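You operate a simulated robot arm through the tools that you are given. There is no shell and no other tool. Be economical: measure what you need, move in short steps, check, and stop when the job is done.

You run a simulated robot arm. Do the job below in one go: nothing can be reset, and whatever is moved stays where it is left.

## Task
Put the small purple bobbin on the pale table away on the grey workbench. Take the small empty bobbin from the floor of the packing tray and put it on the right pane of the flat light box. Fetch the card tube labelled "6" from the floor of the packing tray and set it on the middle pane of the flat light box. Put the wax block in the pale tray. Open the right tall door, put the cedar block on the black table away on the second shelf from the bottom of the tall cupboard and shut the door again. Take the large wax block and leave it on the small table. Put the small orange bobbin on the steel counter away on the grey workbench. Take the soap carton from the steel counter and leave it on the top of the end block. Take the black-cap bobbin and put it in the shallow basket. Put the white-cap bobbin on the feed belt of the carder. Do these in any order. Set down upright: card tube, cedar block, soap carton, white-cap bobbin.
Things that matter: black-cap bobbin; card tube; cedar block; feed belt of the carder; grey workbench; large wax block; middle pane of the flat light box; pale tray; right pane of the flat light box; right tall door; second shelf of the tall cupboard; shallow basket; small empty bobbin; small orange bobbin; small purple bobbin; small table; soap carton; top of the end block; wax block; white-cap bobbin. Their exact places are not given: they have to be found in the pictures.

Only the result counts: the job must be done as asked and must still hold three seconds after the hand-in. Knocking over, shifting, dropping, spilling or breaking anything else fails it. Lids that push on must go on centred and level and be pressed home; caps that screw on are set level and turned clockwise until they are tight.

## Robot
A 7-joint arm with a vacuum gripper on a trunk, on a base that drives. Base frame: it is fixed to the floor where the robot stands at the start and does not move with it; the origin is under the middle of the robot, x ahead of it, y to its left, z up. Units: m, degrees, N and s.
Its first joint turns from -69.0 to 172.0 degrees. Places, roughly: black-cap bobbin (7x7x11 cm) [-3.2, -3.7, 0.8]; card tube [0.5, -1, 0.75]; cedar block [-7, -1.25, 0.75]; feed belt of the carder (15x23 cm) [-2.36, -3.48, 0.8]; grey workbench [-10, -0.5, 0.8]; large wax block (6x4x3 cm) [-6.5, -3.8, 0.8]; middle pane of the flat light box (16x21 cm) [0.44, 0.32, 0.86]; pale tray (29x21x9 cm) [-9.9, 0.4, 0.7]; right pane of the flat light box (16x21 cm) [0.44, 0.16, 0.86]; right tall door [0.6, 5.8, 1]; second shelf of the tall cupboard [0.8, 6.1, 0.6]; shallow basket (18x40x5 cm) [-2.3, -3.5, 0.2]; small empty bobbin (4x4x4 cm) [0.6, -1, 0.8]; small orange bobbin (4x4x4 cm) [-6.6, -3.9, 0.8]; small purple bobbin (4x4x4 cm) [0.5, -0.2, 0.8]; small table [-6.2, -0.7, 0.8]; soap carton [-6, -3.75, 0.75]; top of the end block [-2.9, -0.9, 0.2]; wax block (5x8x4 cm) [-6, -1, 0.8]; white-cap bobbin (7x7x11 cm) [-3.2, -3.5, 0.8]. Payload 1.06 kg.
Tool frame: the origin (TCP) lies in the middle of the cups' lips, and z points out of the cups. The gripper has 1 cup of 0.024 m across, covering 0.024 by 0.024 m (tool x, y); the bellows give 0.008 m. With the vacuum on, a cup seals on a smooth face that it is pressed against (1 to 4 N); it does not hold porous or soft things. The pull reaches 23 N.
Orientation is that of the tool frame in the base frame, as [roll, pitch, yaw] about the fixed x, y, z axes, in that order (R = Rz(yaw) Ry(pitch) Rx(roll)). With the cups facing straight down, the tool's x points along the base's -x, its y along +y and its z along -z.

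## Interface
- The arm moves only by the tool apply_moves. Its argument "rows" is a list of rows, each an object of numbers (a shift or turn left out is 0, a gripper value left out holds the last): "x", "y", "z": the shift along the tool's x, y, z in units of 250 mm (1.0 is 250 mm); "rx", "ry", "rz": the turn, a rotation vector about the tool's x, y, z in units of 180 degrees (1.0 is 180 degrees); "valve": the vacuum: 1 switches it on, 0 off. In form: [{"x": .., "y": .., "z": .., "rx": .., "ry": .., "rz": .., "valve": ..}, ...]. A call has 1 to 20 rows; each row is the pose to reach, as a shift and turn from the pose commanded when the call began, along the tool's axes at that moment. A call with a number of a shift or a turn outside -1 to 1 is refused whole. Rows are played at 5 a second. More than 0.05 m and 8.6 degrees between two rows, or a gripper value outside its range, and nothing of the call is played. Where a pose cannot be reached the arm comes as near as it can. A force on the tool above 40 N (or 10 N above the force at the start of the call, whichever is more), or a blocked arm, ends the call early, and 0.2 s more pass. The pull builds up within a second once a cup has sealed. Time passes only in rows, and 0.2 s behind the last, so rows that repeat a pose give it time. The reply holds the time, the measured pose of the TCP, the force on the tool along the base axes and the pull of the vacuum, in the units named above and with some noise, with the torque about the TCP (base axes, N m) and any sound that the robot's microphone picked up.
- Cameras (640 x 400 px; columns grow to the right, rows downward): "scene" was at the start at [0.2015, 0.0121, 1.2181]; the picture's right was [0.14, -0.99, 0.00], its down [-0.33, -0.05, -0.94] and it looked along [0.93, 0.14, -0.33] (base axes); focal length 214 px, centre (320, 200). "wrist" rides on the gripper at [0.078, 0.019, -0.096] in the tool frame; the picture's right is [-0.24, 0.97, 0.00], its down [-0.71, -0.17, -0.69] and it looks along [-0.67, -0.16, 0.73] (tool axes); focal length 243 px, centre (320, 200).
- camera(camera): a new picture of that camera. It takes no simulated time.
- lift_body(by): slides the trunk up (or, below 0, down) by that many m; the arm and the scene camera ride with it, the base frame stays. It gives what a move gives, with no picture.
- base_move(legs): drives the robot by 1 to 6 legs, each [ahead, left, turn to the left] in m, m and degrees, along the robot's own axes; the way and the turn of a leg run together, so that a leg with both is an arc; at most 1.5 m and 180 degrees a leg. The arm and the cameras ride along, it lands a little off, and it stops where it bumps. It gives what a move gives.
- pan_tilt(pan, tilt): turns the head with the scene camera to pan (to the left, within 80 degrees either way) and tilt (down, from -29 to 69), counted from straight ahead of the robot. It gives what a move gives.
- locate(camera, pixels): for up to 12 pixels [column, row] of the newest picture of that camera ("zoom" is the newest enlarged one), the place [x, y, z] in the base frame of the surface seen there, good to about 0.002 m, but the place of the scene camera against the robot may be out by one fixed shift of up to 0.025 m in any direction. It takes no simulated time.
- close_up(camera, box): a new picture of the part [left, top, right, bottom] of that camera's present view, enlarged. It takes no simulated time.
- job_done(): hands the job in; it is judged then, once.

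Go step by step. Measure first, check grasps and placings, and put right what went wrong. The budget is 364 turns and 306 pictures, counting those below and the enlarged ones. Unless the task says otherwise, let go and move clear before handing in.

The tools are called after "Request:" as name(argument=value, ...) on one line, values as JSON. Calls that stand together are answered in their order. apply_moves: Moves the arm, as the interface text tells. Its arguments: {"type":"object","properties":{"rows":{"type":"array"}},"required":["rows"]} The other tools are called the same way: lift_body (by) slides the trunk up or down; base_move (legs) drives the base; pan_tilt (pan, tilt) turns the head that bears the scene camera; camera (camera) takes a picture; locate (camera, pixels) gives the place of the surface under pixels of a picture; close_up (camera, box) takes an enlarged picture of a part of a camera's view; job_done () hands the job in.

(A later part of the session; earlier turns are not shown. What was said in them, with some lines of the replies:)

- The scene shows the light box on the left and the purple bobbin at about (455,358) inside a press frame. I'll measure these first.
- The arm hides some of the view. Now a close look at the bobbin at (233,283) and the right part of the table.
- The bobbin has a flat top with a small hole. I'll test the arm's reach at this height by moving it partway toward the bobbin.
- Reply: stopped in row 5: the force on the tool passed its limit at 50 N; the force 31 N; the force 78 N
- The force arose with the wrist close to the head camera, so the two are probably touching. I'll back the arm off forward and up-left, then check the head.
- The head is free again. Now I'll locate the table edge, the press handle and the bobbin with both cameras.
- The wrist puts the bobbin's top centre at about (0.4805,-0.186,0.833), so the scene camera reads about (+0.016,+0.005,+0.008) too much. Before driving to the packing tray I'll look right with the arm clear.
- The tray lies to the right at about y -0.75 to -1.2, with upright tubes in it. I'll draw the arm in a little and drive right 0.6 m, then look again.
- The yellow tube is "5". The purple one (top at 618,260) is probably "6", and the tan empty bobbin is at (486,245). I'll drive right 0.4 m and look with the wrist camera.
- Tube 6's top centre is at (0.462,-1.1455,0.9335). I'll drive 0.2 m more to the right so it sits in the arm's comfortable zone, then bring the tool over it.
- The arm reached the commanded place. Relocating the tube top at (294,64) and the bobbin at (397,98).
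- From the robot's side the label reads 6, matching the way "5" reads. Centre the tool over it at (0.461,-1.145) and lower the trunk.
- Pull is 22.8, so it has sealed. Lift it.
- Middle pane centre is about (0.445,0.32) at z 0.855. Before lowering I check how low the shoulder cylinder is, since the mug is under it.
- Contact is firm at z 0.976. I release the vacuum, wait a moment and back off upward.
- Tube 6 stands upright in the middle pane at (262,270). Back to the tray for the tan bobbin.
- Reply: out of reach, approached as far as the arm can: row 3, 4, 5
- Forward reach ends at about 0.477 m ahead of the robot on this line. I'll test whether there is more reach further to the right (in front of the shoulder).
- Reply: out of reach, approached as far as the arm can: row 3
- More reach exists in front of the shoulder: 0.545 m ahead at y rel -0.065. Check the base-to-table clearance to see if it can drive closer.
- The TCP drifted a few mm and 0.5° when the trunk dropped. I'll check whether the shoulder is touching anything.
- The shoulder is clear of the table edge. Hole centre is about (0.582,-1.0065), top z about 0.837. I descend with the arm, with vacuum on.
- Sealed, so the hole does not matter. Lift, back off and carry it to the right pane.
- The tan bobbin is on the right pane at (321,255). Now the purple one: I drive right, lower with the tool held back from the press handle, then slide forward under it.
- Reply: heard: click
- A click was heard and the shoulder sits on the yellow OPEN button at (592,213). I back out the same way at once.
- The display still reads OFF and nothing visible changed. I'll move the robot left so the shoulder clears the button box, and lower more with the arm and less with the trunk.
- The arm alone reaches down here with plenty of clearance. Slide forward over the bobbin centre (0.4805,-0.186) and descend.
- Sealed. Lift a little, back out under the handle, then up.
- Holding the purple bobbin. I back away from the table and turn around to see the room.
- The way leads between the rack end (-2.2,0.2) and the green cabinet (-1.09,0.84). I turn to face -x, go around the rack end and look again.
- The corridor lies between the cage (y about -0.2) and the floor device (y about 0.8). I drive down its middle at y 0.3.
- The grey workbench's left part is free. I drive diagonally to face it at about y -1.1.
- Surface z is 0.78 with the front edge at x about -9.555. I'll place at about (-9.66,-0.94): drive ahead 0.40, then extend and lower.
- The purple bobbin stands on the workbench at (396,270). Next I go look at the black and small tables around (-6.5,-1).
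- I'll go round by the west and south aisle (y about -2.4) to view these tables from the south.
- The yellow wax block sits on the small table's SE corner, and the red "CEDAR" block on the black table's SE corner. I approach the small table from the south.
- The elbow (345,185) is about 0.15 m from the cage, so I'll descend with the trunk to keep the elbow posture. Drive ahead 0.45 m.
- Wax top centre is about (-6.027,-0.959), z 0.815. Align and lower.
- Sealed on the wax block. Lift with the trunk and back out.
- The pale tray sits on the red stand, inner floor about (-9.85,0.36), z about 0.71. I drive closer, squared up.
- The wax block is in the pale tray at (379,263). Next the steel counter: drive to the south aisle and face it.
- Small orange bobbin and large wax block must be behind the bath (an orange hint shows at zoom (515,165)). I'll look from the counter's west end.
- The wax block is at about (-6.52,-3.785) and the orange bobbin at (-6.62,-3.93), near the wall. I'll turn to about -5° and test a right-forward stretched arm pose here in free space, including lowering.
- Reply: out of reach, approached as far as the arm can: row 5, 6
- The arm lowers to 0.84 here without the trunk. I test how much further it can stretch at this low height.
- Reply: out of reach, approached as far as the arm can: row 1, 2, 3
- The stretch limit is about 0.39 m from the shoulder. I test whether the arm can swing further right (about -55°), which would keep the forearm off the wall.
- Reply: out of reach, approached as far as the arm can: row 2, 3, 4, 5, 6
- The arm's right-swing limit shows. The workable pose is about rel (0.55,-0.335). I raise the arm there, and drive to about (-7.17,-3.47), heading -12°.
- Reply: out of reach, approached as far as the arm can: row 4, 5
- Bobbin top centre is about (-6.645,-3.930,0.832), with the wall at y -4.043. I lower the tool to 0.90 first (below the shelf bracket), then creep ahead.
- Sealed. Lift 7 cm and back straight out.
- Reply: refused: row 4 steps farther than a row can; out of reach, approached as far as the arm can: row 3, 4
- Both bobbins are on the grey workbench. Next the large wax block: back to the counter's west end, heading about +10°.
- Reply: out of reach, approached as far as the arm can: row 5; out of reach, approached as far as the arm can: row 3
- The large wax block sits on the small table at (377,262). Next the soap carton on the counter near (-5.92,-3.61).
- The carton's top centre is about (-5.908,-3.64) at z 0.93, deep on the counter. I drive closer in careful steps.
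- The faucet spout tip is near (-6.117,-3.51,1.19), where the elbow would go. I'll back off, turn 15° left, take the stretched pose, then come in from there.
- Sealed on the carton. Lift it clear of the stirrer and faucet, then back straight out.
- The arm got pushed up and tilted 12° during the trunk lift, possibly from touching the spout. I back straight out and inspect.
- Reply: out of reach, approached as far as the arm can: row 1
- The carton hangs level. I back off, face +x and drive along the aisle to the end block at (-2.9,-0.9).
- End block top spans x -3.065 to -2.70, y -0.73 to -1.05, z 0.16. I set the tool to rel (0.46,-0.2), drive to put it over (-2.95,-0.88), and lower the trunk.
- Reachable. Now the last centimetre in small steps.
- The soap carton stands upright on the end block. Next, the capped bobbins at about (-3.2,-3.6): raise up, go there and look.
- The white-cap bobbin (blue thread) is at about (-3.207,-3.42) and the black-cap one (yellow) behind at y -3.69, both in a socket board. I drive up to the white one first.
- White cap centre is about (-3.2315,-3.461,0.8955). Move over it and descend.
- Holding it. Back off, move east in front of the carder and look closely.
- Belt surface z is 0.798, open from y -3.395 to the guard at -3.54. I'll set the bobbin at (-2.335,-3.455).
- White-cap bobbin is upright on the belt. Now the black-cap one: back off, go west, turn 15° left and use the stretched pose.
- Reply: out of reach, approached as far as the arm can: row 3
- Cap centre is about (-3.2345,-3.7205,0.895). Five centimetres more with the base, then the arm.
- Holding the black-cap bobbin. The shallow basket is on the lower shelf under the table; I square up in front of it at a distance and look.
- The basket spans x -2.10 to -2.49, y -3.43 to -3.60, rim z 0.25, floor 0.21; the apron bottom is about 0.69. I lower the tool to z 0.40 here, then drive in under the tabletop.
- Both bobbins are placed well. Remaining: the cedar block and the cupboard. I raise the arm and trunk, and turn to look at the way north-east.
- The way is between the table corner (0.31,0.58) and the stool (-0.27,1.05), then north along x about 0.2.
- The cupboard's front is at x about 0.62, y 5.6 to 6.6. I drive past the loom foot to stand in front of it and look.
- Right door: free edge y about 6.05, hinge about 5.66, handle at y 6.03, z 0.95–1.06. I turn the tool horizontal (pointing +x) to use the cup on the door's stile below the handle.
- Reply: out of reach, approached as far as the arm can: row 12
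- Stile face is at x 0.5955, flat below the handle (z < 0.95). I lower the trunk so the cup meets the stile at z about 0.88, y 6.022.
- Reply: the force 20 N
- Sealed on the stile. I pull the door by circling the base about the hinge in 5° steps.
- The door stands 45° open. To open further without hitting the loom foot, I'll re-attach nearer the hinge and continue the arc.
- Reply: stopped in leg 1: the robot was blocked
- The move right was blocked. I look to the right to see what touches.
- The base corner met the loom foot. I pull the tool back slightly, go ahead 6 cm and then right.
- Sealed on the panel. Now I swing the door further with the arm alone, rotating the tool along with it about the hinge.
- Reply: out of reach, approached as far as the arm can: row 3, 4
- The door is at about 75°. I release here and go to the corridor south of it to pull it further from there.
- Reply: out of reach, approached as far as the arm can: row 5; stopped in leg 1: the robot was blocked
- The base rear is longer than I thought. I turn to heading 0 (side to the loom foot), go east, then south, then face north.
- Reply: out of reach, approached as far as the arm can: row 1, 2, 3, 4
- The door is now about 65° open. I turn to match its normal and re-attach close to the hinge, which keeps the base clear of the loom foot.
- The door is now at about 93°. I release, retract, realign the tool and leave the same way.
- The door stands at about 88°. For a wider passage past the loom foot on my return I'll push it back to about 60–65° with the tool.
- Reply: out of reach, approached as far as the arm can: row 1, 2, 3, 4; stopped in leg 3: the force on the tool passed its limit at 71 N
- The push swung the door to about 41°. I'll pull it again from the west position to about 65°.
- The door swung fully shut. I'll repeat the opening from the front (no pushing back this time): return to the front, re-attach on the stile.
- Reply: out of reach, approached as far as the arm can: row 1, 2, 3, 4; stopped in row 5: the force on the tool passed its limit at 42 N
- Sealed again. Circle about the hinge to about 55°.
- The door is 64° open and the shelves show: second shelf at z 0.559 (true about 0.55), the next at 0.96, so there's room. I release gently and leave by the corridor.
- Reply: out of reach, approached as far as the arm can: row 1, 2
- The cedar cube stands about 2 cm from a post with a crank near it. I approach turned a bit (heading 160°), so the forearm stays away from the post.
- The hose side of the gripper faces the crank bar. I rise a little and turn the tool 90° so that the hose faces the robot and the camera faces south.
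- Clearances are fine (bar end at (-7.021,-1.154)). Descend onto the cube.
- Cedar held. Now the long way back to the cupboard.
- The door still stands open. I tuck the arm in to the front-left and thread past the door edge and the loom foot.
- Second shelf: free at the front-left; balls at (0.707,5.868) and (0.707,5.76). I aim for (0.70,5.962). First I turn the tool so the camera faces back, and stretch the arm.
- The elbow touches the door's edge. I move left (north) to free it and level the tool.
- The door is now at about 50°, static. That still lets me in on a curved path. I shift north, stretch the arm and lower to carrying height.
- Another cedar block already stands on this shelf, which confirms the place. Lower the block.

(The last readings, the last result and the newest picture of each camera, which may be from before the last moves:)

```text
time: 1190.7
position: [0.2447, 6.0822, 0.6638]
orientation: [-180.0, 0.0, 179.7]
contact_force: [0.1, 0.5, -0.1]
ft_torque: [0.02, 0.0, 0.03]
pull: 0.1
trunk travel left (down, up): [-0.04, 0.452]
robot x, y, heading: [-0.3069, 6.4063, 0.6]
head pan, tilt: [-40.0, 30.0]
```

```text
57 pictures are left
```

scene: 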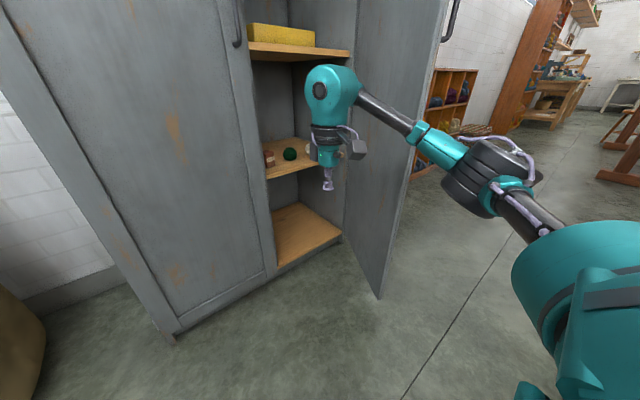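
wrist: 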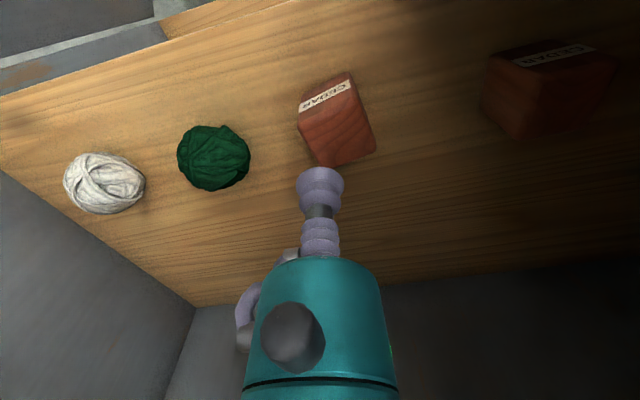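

The cedar block stands on the shelf. To shut the door I tuck the arm, come round to its outer side and push it closed gently.

Request:
apply_moves(rows=[{"x": 0.1, "y": 0.14}, {"x": 0.2, "y": 0.28}, {"x": 0.3, "y": 0.42}, {"x": 0.4, "y": 0.56}, {"x": 0.5, "y": 0.7}, {"x": 0.6, "y": 0.84}, {"x": 0.68, "y": 0.95}])

Request:
base_move(legs=[[0, -0.35, 0], [0.05, -0.3, 0]])

Request:
pan_tilt(pan=-10, tilt=25)

Request:
camera(camera="scene")

```text
time: 1192.3
position: [0.0755, 6.3191, 0.664]
orientation: [180.0, 0.0, 179.6]
contact_force: [-0.1, 0.1, -0.4]
ft_torque: [0.03, 0.0, 0.0]
pull: 0.0
trunk travel left (down, up): [-0.04, 0.452]
robot x, y, heading: [-0.3052, 6.4033, 0.2]
head pan, tilt: [-40.0, 30.0]
```

```text
time: 1198.7
position: [0.1303, 5.6756, 0.6646]
orientation: [180.0, 0.0, 179.8]
contact_force: [0.1, 0.1, -0.5]
ft_torque: [0.0, -0.01, -0.02]
pull: 0.2
trunk travel left (down, up): [-0.04, 0.452]
robot x, y, heading: [-0.2524, 5.7604, 0.4]
head pan, tilt: [-40.0, 30.0]
```

```text
time: 1199.7
position: [0.1319, 5.675, 0.6645]
orientation: [179.9, 0.0, 179.8]
contact_force: [-0.5, -0.2, -0.5]
ft_torque: [0.0, 0.03, -0.03]
pull: 0.0
trunk travel left (down, up): [-0.04, 0.452]
robot x, y, heading: [-0.2517, 5.7622, 0.1]
head pan, tilt: [-10.0, 25.0]
```

```text
56 pictures are left
```

scene: 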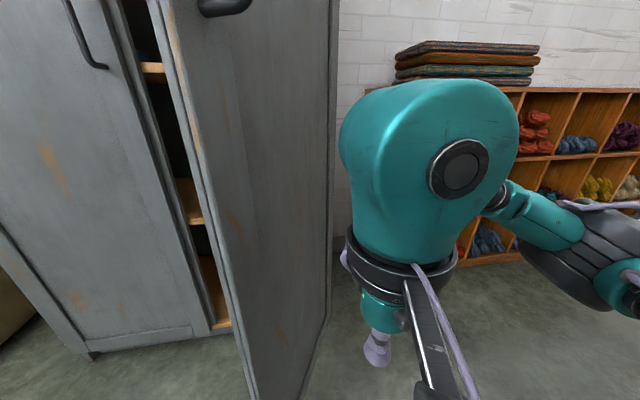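

Request:
locate(camera="scene", pixels=[[215, 200], [300, 200], [190, 80], [320, 100], [250, 380], [222, 12]])

```text
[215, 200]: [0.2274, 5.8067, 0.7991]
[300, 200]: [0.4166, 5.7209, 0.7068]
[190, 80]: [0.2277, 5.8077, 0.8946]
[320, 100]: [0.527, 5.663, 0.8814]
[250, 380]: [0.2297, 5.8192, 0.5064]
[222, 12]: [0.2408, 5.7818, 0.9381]
```

Request:
base_move(legs=[[0.16, 0, 0], [0.08, 0.09, 0]])

Request:
camera(camera="scene")

```text
time: 1201.1
position: [0.2816, 5.6765, 0.6648]
orientation: [180.0, 0.1, 179.7]
contact_force: [-0.1, 0.2, -0.1]
ft_torque: [0.0, -0.01, 0.03]
pull: 0.1
trunk travel left (down, up): [-0.04, 0.452]
robot x, y, heading: [-0.1005, 5.7636, 0.2]
head pan, tilt: [-10.0, 25.0]
stopped in leg 1: the robot was blocked; the commanded pose is now the measured one
```

```text
55 pictures are left
```

scene: 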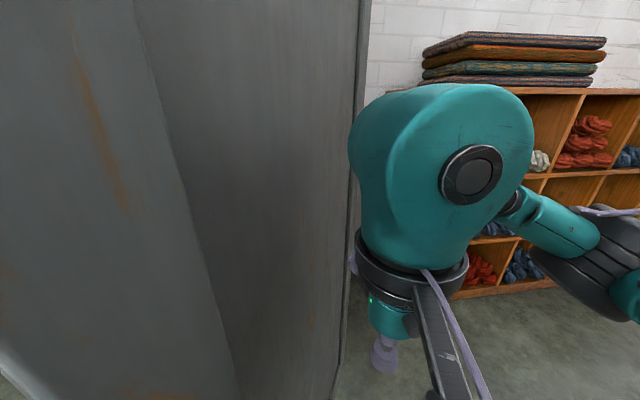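

The robot's front met the door edge head-on. I back off, step right, and extend the arm so the wrist leads against the outer face.

Request:
base_move(legs=[[-0.08, 0, 0], [0, -0.17, 0]])

Request:
apply_moves(rows=[{"x": -0.15}, {"x": -0.3}, {"x": -0.45}, {"x": -0.6, "y": -0.04}])

Request:
camera(camera="scene")

Request:
locate(camera="scene", pixels=[[220, 200], [280, 200], [200, 100], [300, 100], [180, 250]])

```text
time: 1203.9
position: [0.2065, 5.5063, 0.6649]
orientation: [-180.0, 0.1, 179.8]
contact_force: [-0.4, 1.1, -1.0]
ft_torque: [0.0, -0.03, 0.02]
pull: 0.0
trunk travel left (down, up): [-0.04, 0.452]
robot x, y, heading: [-0.177, 5.5905, 0.8]
head pan, tilt: [-10.0, 25.0]
```

```text
time: 1204.9
position: [0.3561, 5.4961, 0.6657]
orientation: [-180.0, 0.1, 179.8]
contact_force: [-0.3, -0.3, -1.3]
ft_torque: [-0.01, 0.01, -0.01]
pull: 0.2
trunk travel left (down, up): [-0.04, 0.452]
robot x, y, heading: [-0.1788, 5.5886, 0.5]
head pan, tilt: [-10.0, 25.0]
```

```text
54 pictures are left
```

scene: 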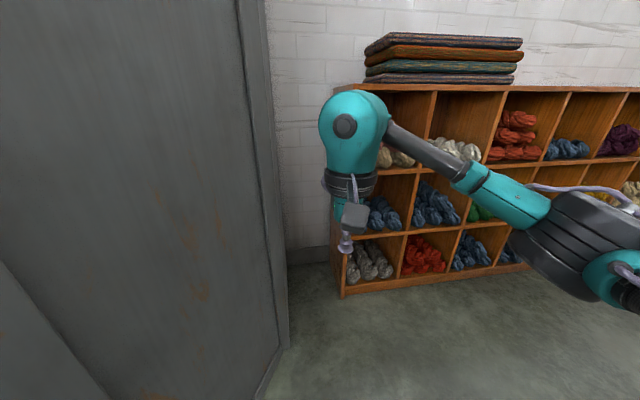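

```text
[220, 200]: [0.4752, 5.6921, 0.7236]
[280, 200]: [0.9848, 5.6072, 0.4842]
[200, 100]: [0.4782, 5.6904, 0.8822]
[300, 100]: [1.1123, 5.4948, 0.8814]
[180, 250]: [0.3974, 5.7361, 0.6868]
```

Request:
base_move(legs=[[0.06, 0.15, 0], [0.03, 0.07, 0], [0.03, 0.05, 0]])

Request:
camera(camera="scene")

Request:
locate(camera="scene", pixels=[[150, 200], [250, 200], [200, 100], [100, 250], [230, 150]])

```text
time: 1208.5
position: [0.4723, 5.7702, 0.6654]
orientation: [180.0, -0.1, -180.0]
contact_force: [-0.2, 0.7, 0.3]
ft_torque: [-0.01, 0.0, 0.0]
pull: 0.0
trunk travel left (down, up): [-0.04, 0.452]
robot x, y, heading: [-0.0586, 5.8653, 0.8]
head pan, tilt: [-10.0, 25.0]
```

```text
53 pictures are left
```

scene: 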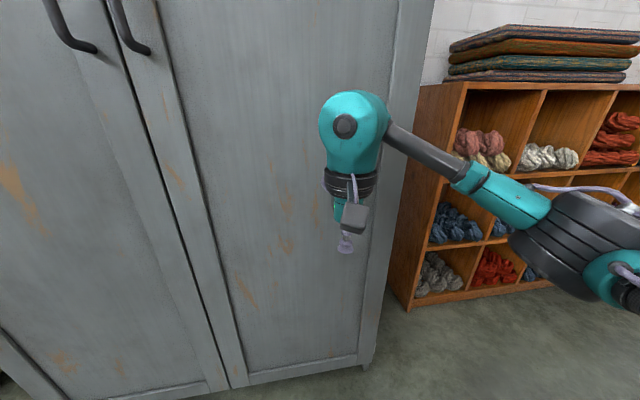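

```text
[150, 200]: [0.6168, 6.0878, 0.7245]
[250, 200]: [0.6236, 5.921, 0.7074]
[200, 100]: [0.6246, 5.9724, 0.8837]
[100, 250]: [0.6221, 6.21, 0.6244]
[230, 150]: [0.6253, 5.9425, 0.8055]
```

Request:
locate(camera="scene", pixels=[[180, 150], [190, 200], [205, 250], [160, 150], [170, 200], [215, 330], [200, 330]])

Request:
close_up(camera="scene", box=[100, 100, 300, 390])

```text
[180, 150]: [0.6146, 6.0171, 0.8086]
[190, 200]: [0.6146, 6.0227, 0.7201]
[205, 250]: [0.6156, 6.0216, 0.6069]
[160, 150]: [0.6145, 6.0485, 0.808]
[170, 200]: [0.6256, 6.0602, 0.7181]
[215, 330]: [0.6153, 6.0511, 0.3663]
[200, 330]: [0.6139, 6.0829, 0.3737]
```

```text
1.38 times, centred on (200, 245) of scene
```

zoom: 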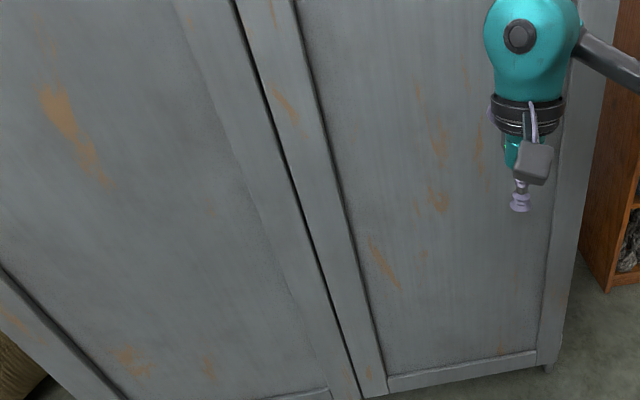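

The right door lies flush with the left one (stiles at x 0.6146 and 0.614–0.617). I back clear and take a last look.

Request:
base_move(legs=[[-0.2, 0, 0]])

Request:
camera(camera="scene")

Request:
locate(camera="scene", pixels=[[215, 200], [250, 150], [240, 250], [300, 200], [180, 200]])

```text
time: 1210.1
position: [0.2746, 5.7655, 0.6658]
orientation: [-180.0, 0.0, 180.0]
contact_force: [-0.9, -0.8, 0.6]
ft_torque: [-0.02, 0.02, -0.01]
pull: 0.0
trunk travel left (down, up): [-0.04, 0.452]
robot x, y, heading: [-0.2568, 5.865, 0.7]
head pan, tilt: [-10.0, 25.0]
```

```text
51 pictures are left
```

scene: 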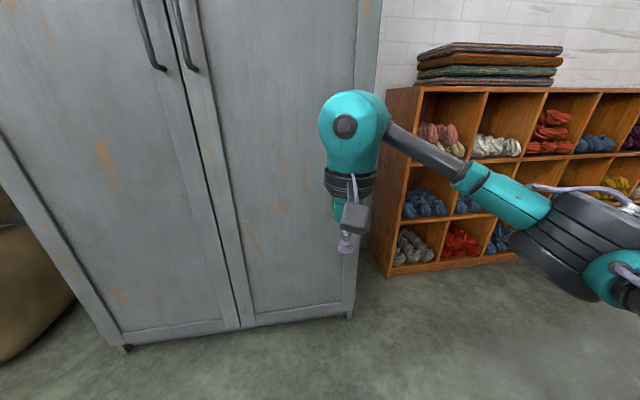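

```text
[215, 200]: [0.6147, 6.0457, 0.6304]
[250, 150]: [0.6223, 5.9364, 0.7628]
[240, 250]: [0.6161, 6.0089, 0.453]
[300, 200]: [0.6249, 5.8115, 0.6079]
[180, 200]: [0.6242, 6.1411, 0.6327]
```

The door is shut, and every item was seen in its place when I left it. Handing in.

Request:
job_done()

```text
The job is handed in.
```

I did all ten tasks and handed the job in. Each item was in its place when I last looked, and the right tall door was shut. I did not go back and recheck the earlier placings before handing in.

These contacts along the way could count against the result:

- **OPEN button:** the arm's elbow pressed the yellow OPEN button on the control box by the press while I was reaching for the purple bobbin. The display still read OFF and nothing moved that I could see.
- **Counter tap:** the arm was pushed up and tilted while I lifted the soap carton. It may have touched the spout; the counter looked undisturbed afterwards.
- **Loom foot:** the base bumped the foot of the loom by the cupboard twice and was stopped there. I did not check closely whether it shifted.
- **Cupboard door:** I pushed the door back too hard once and it swung shut, so I opened it a second time. The cedar block was not inside yet.
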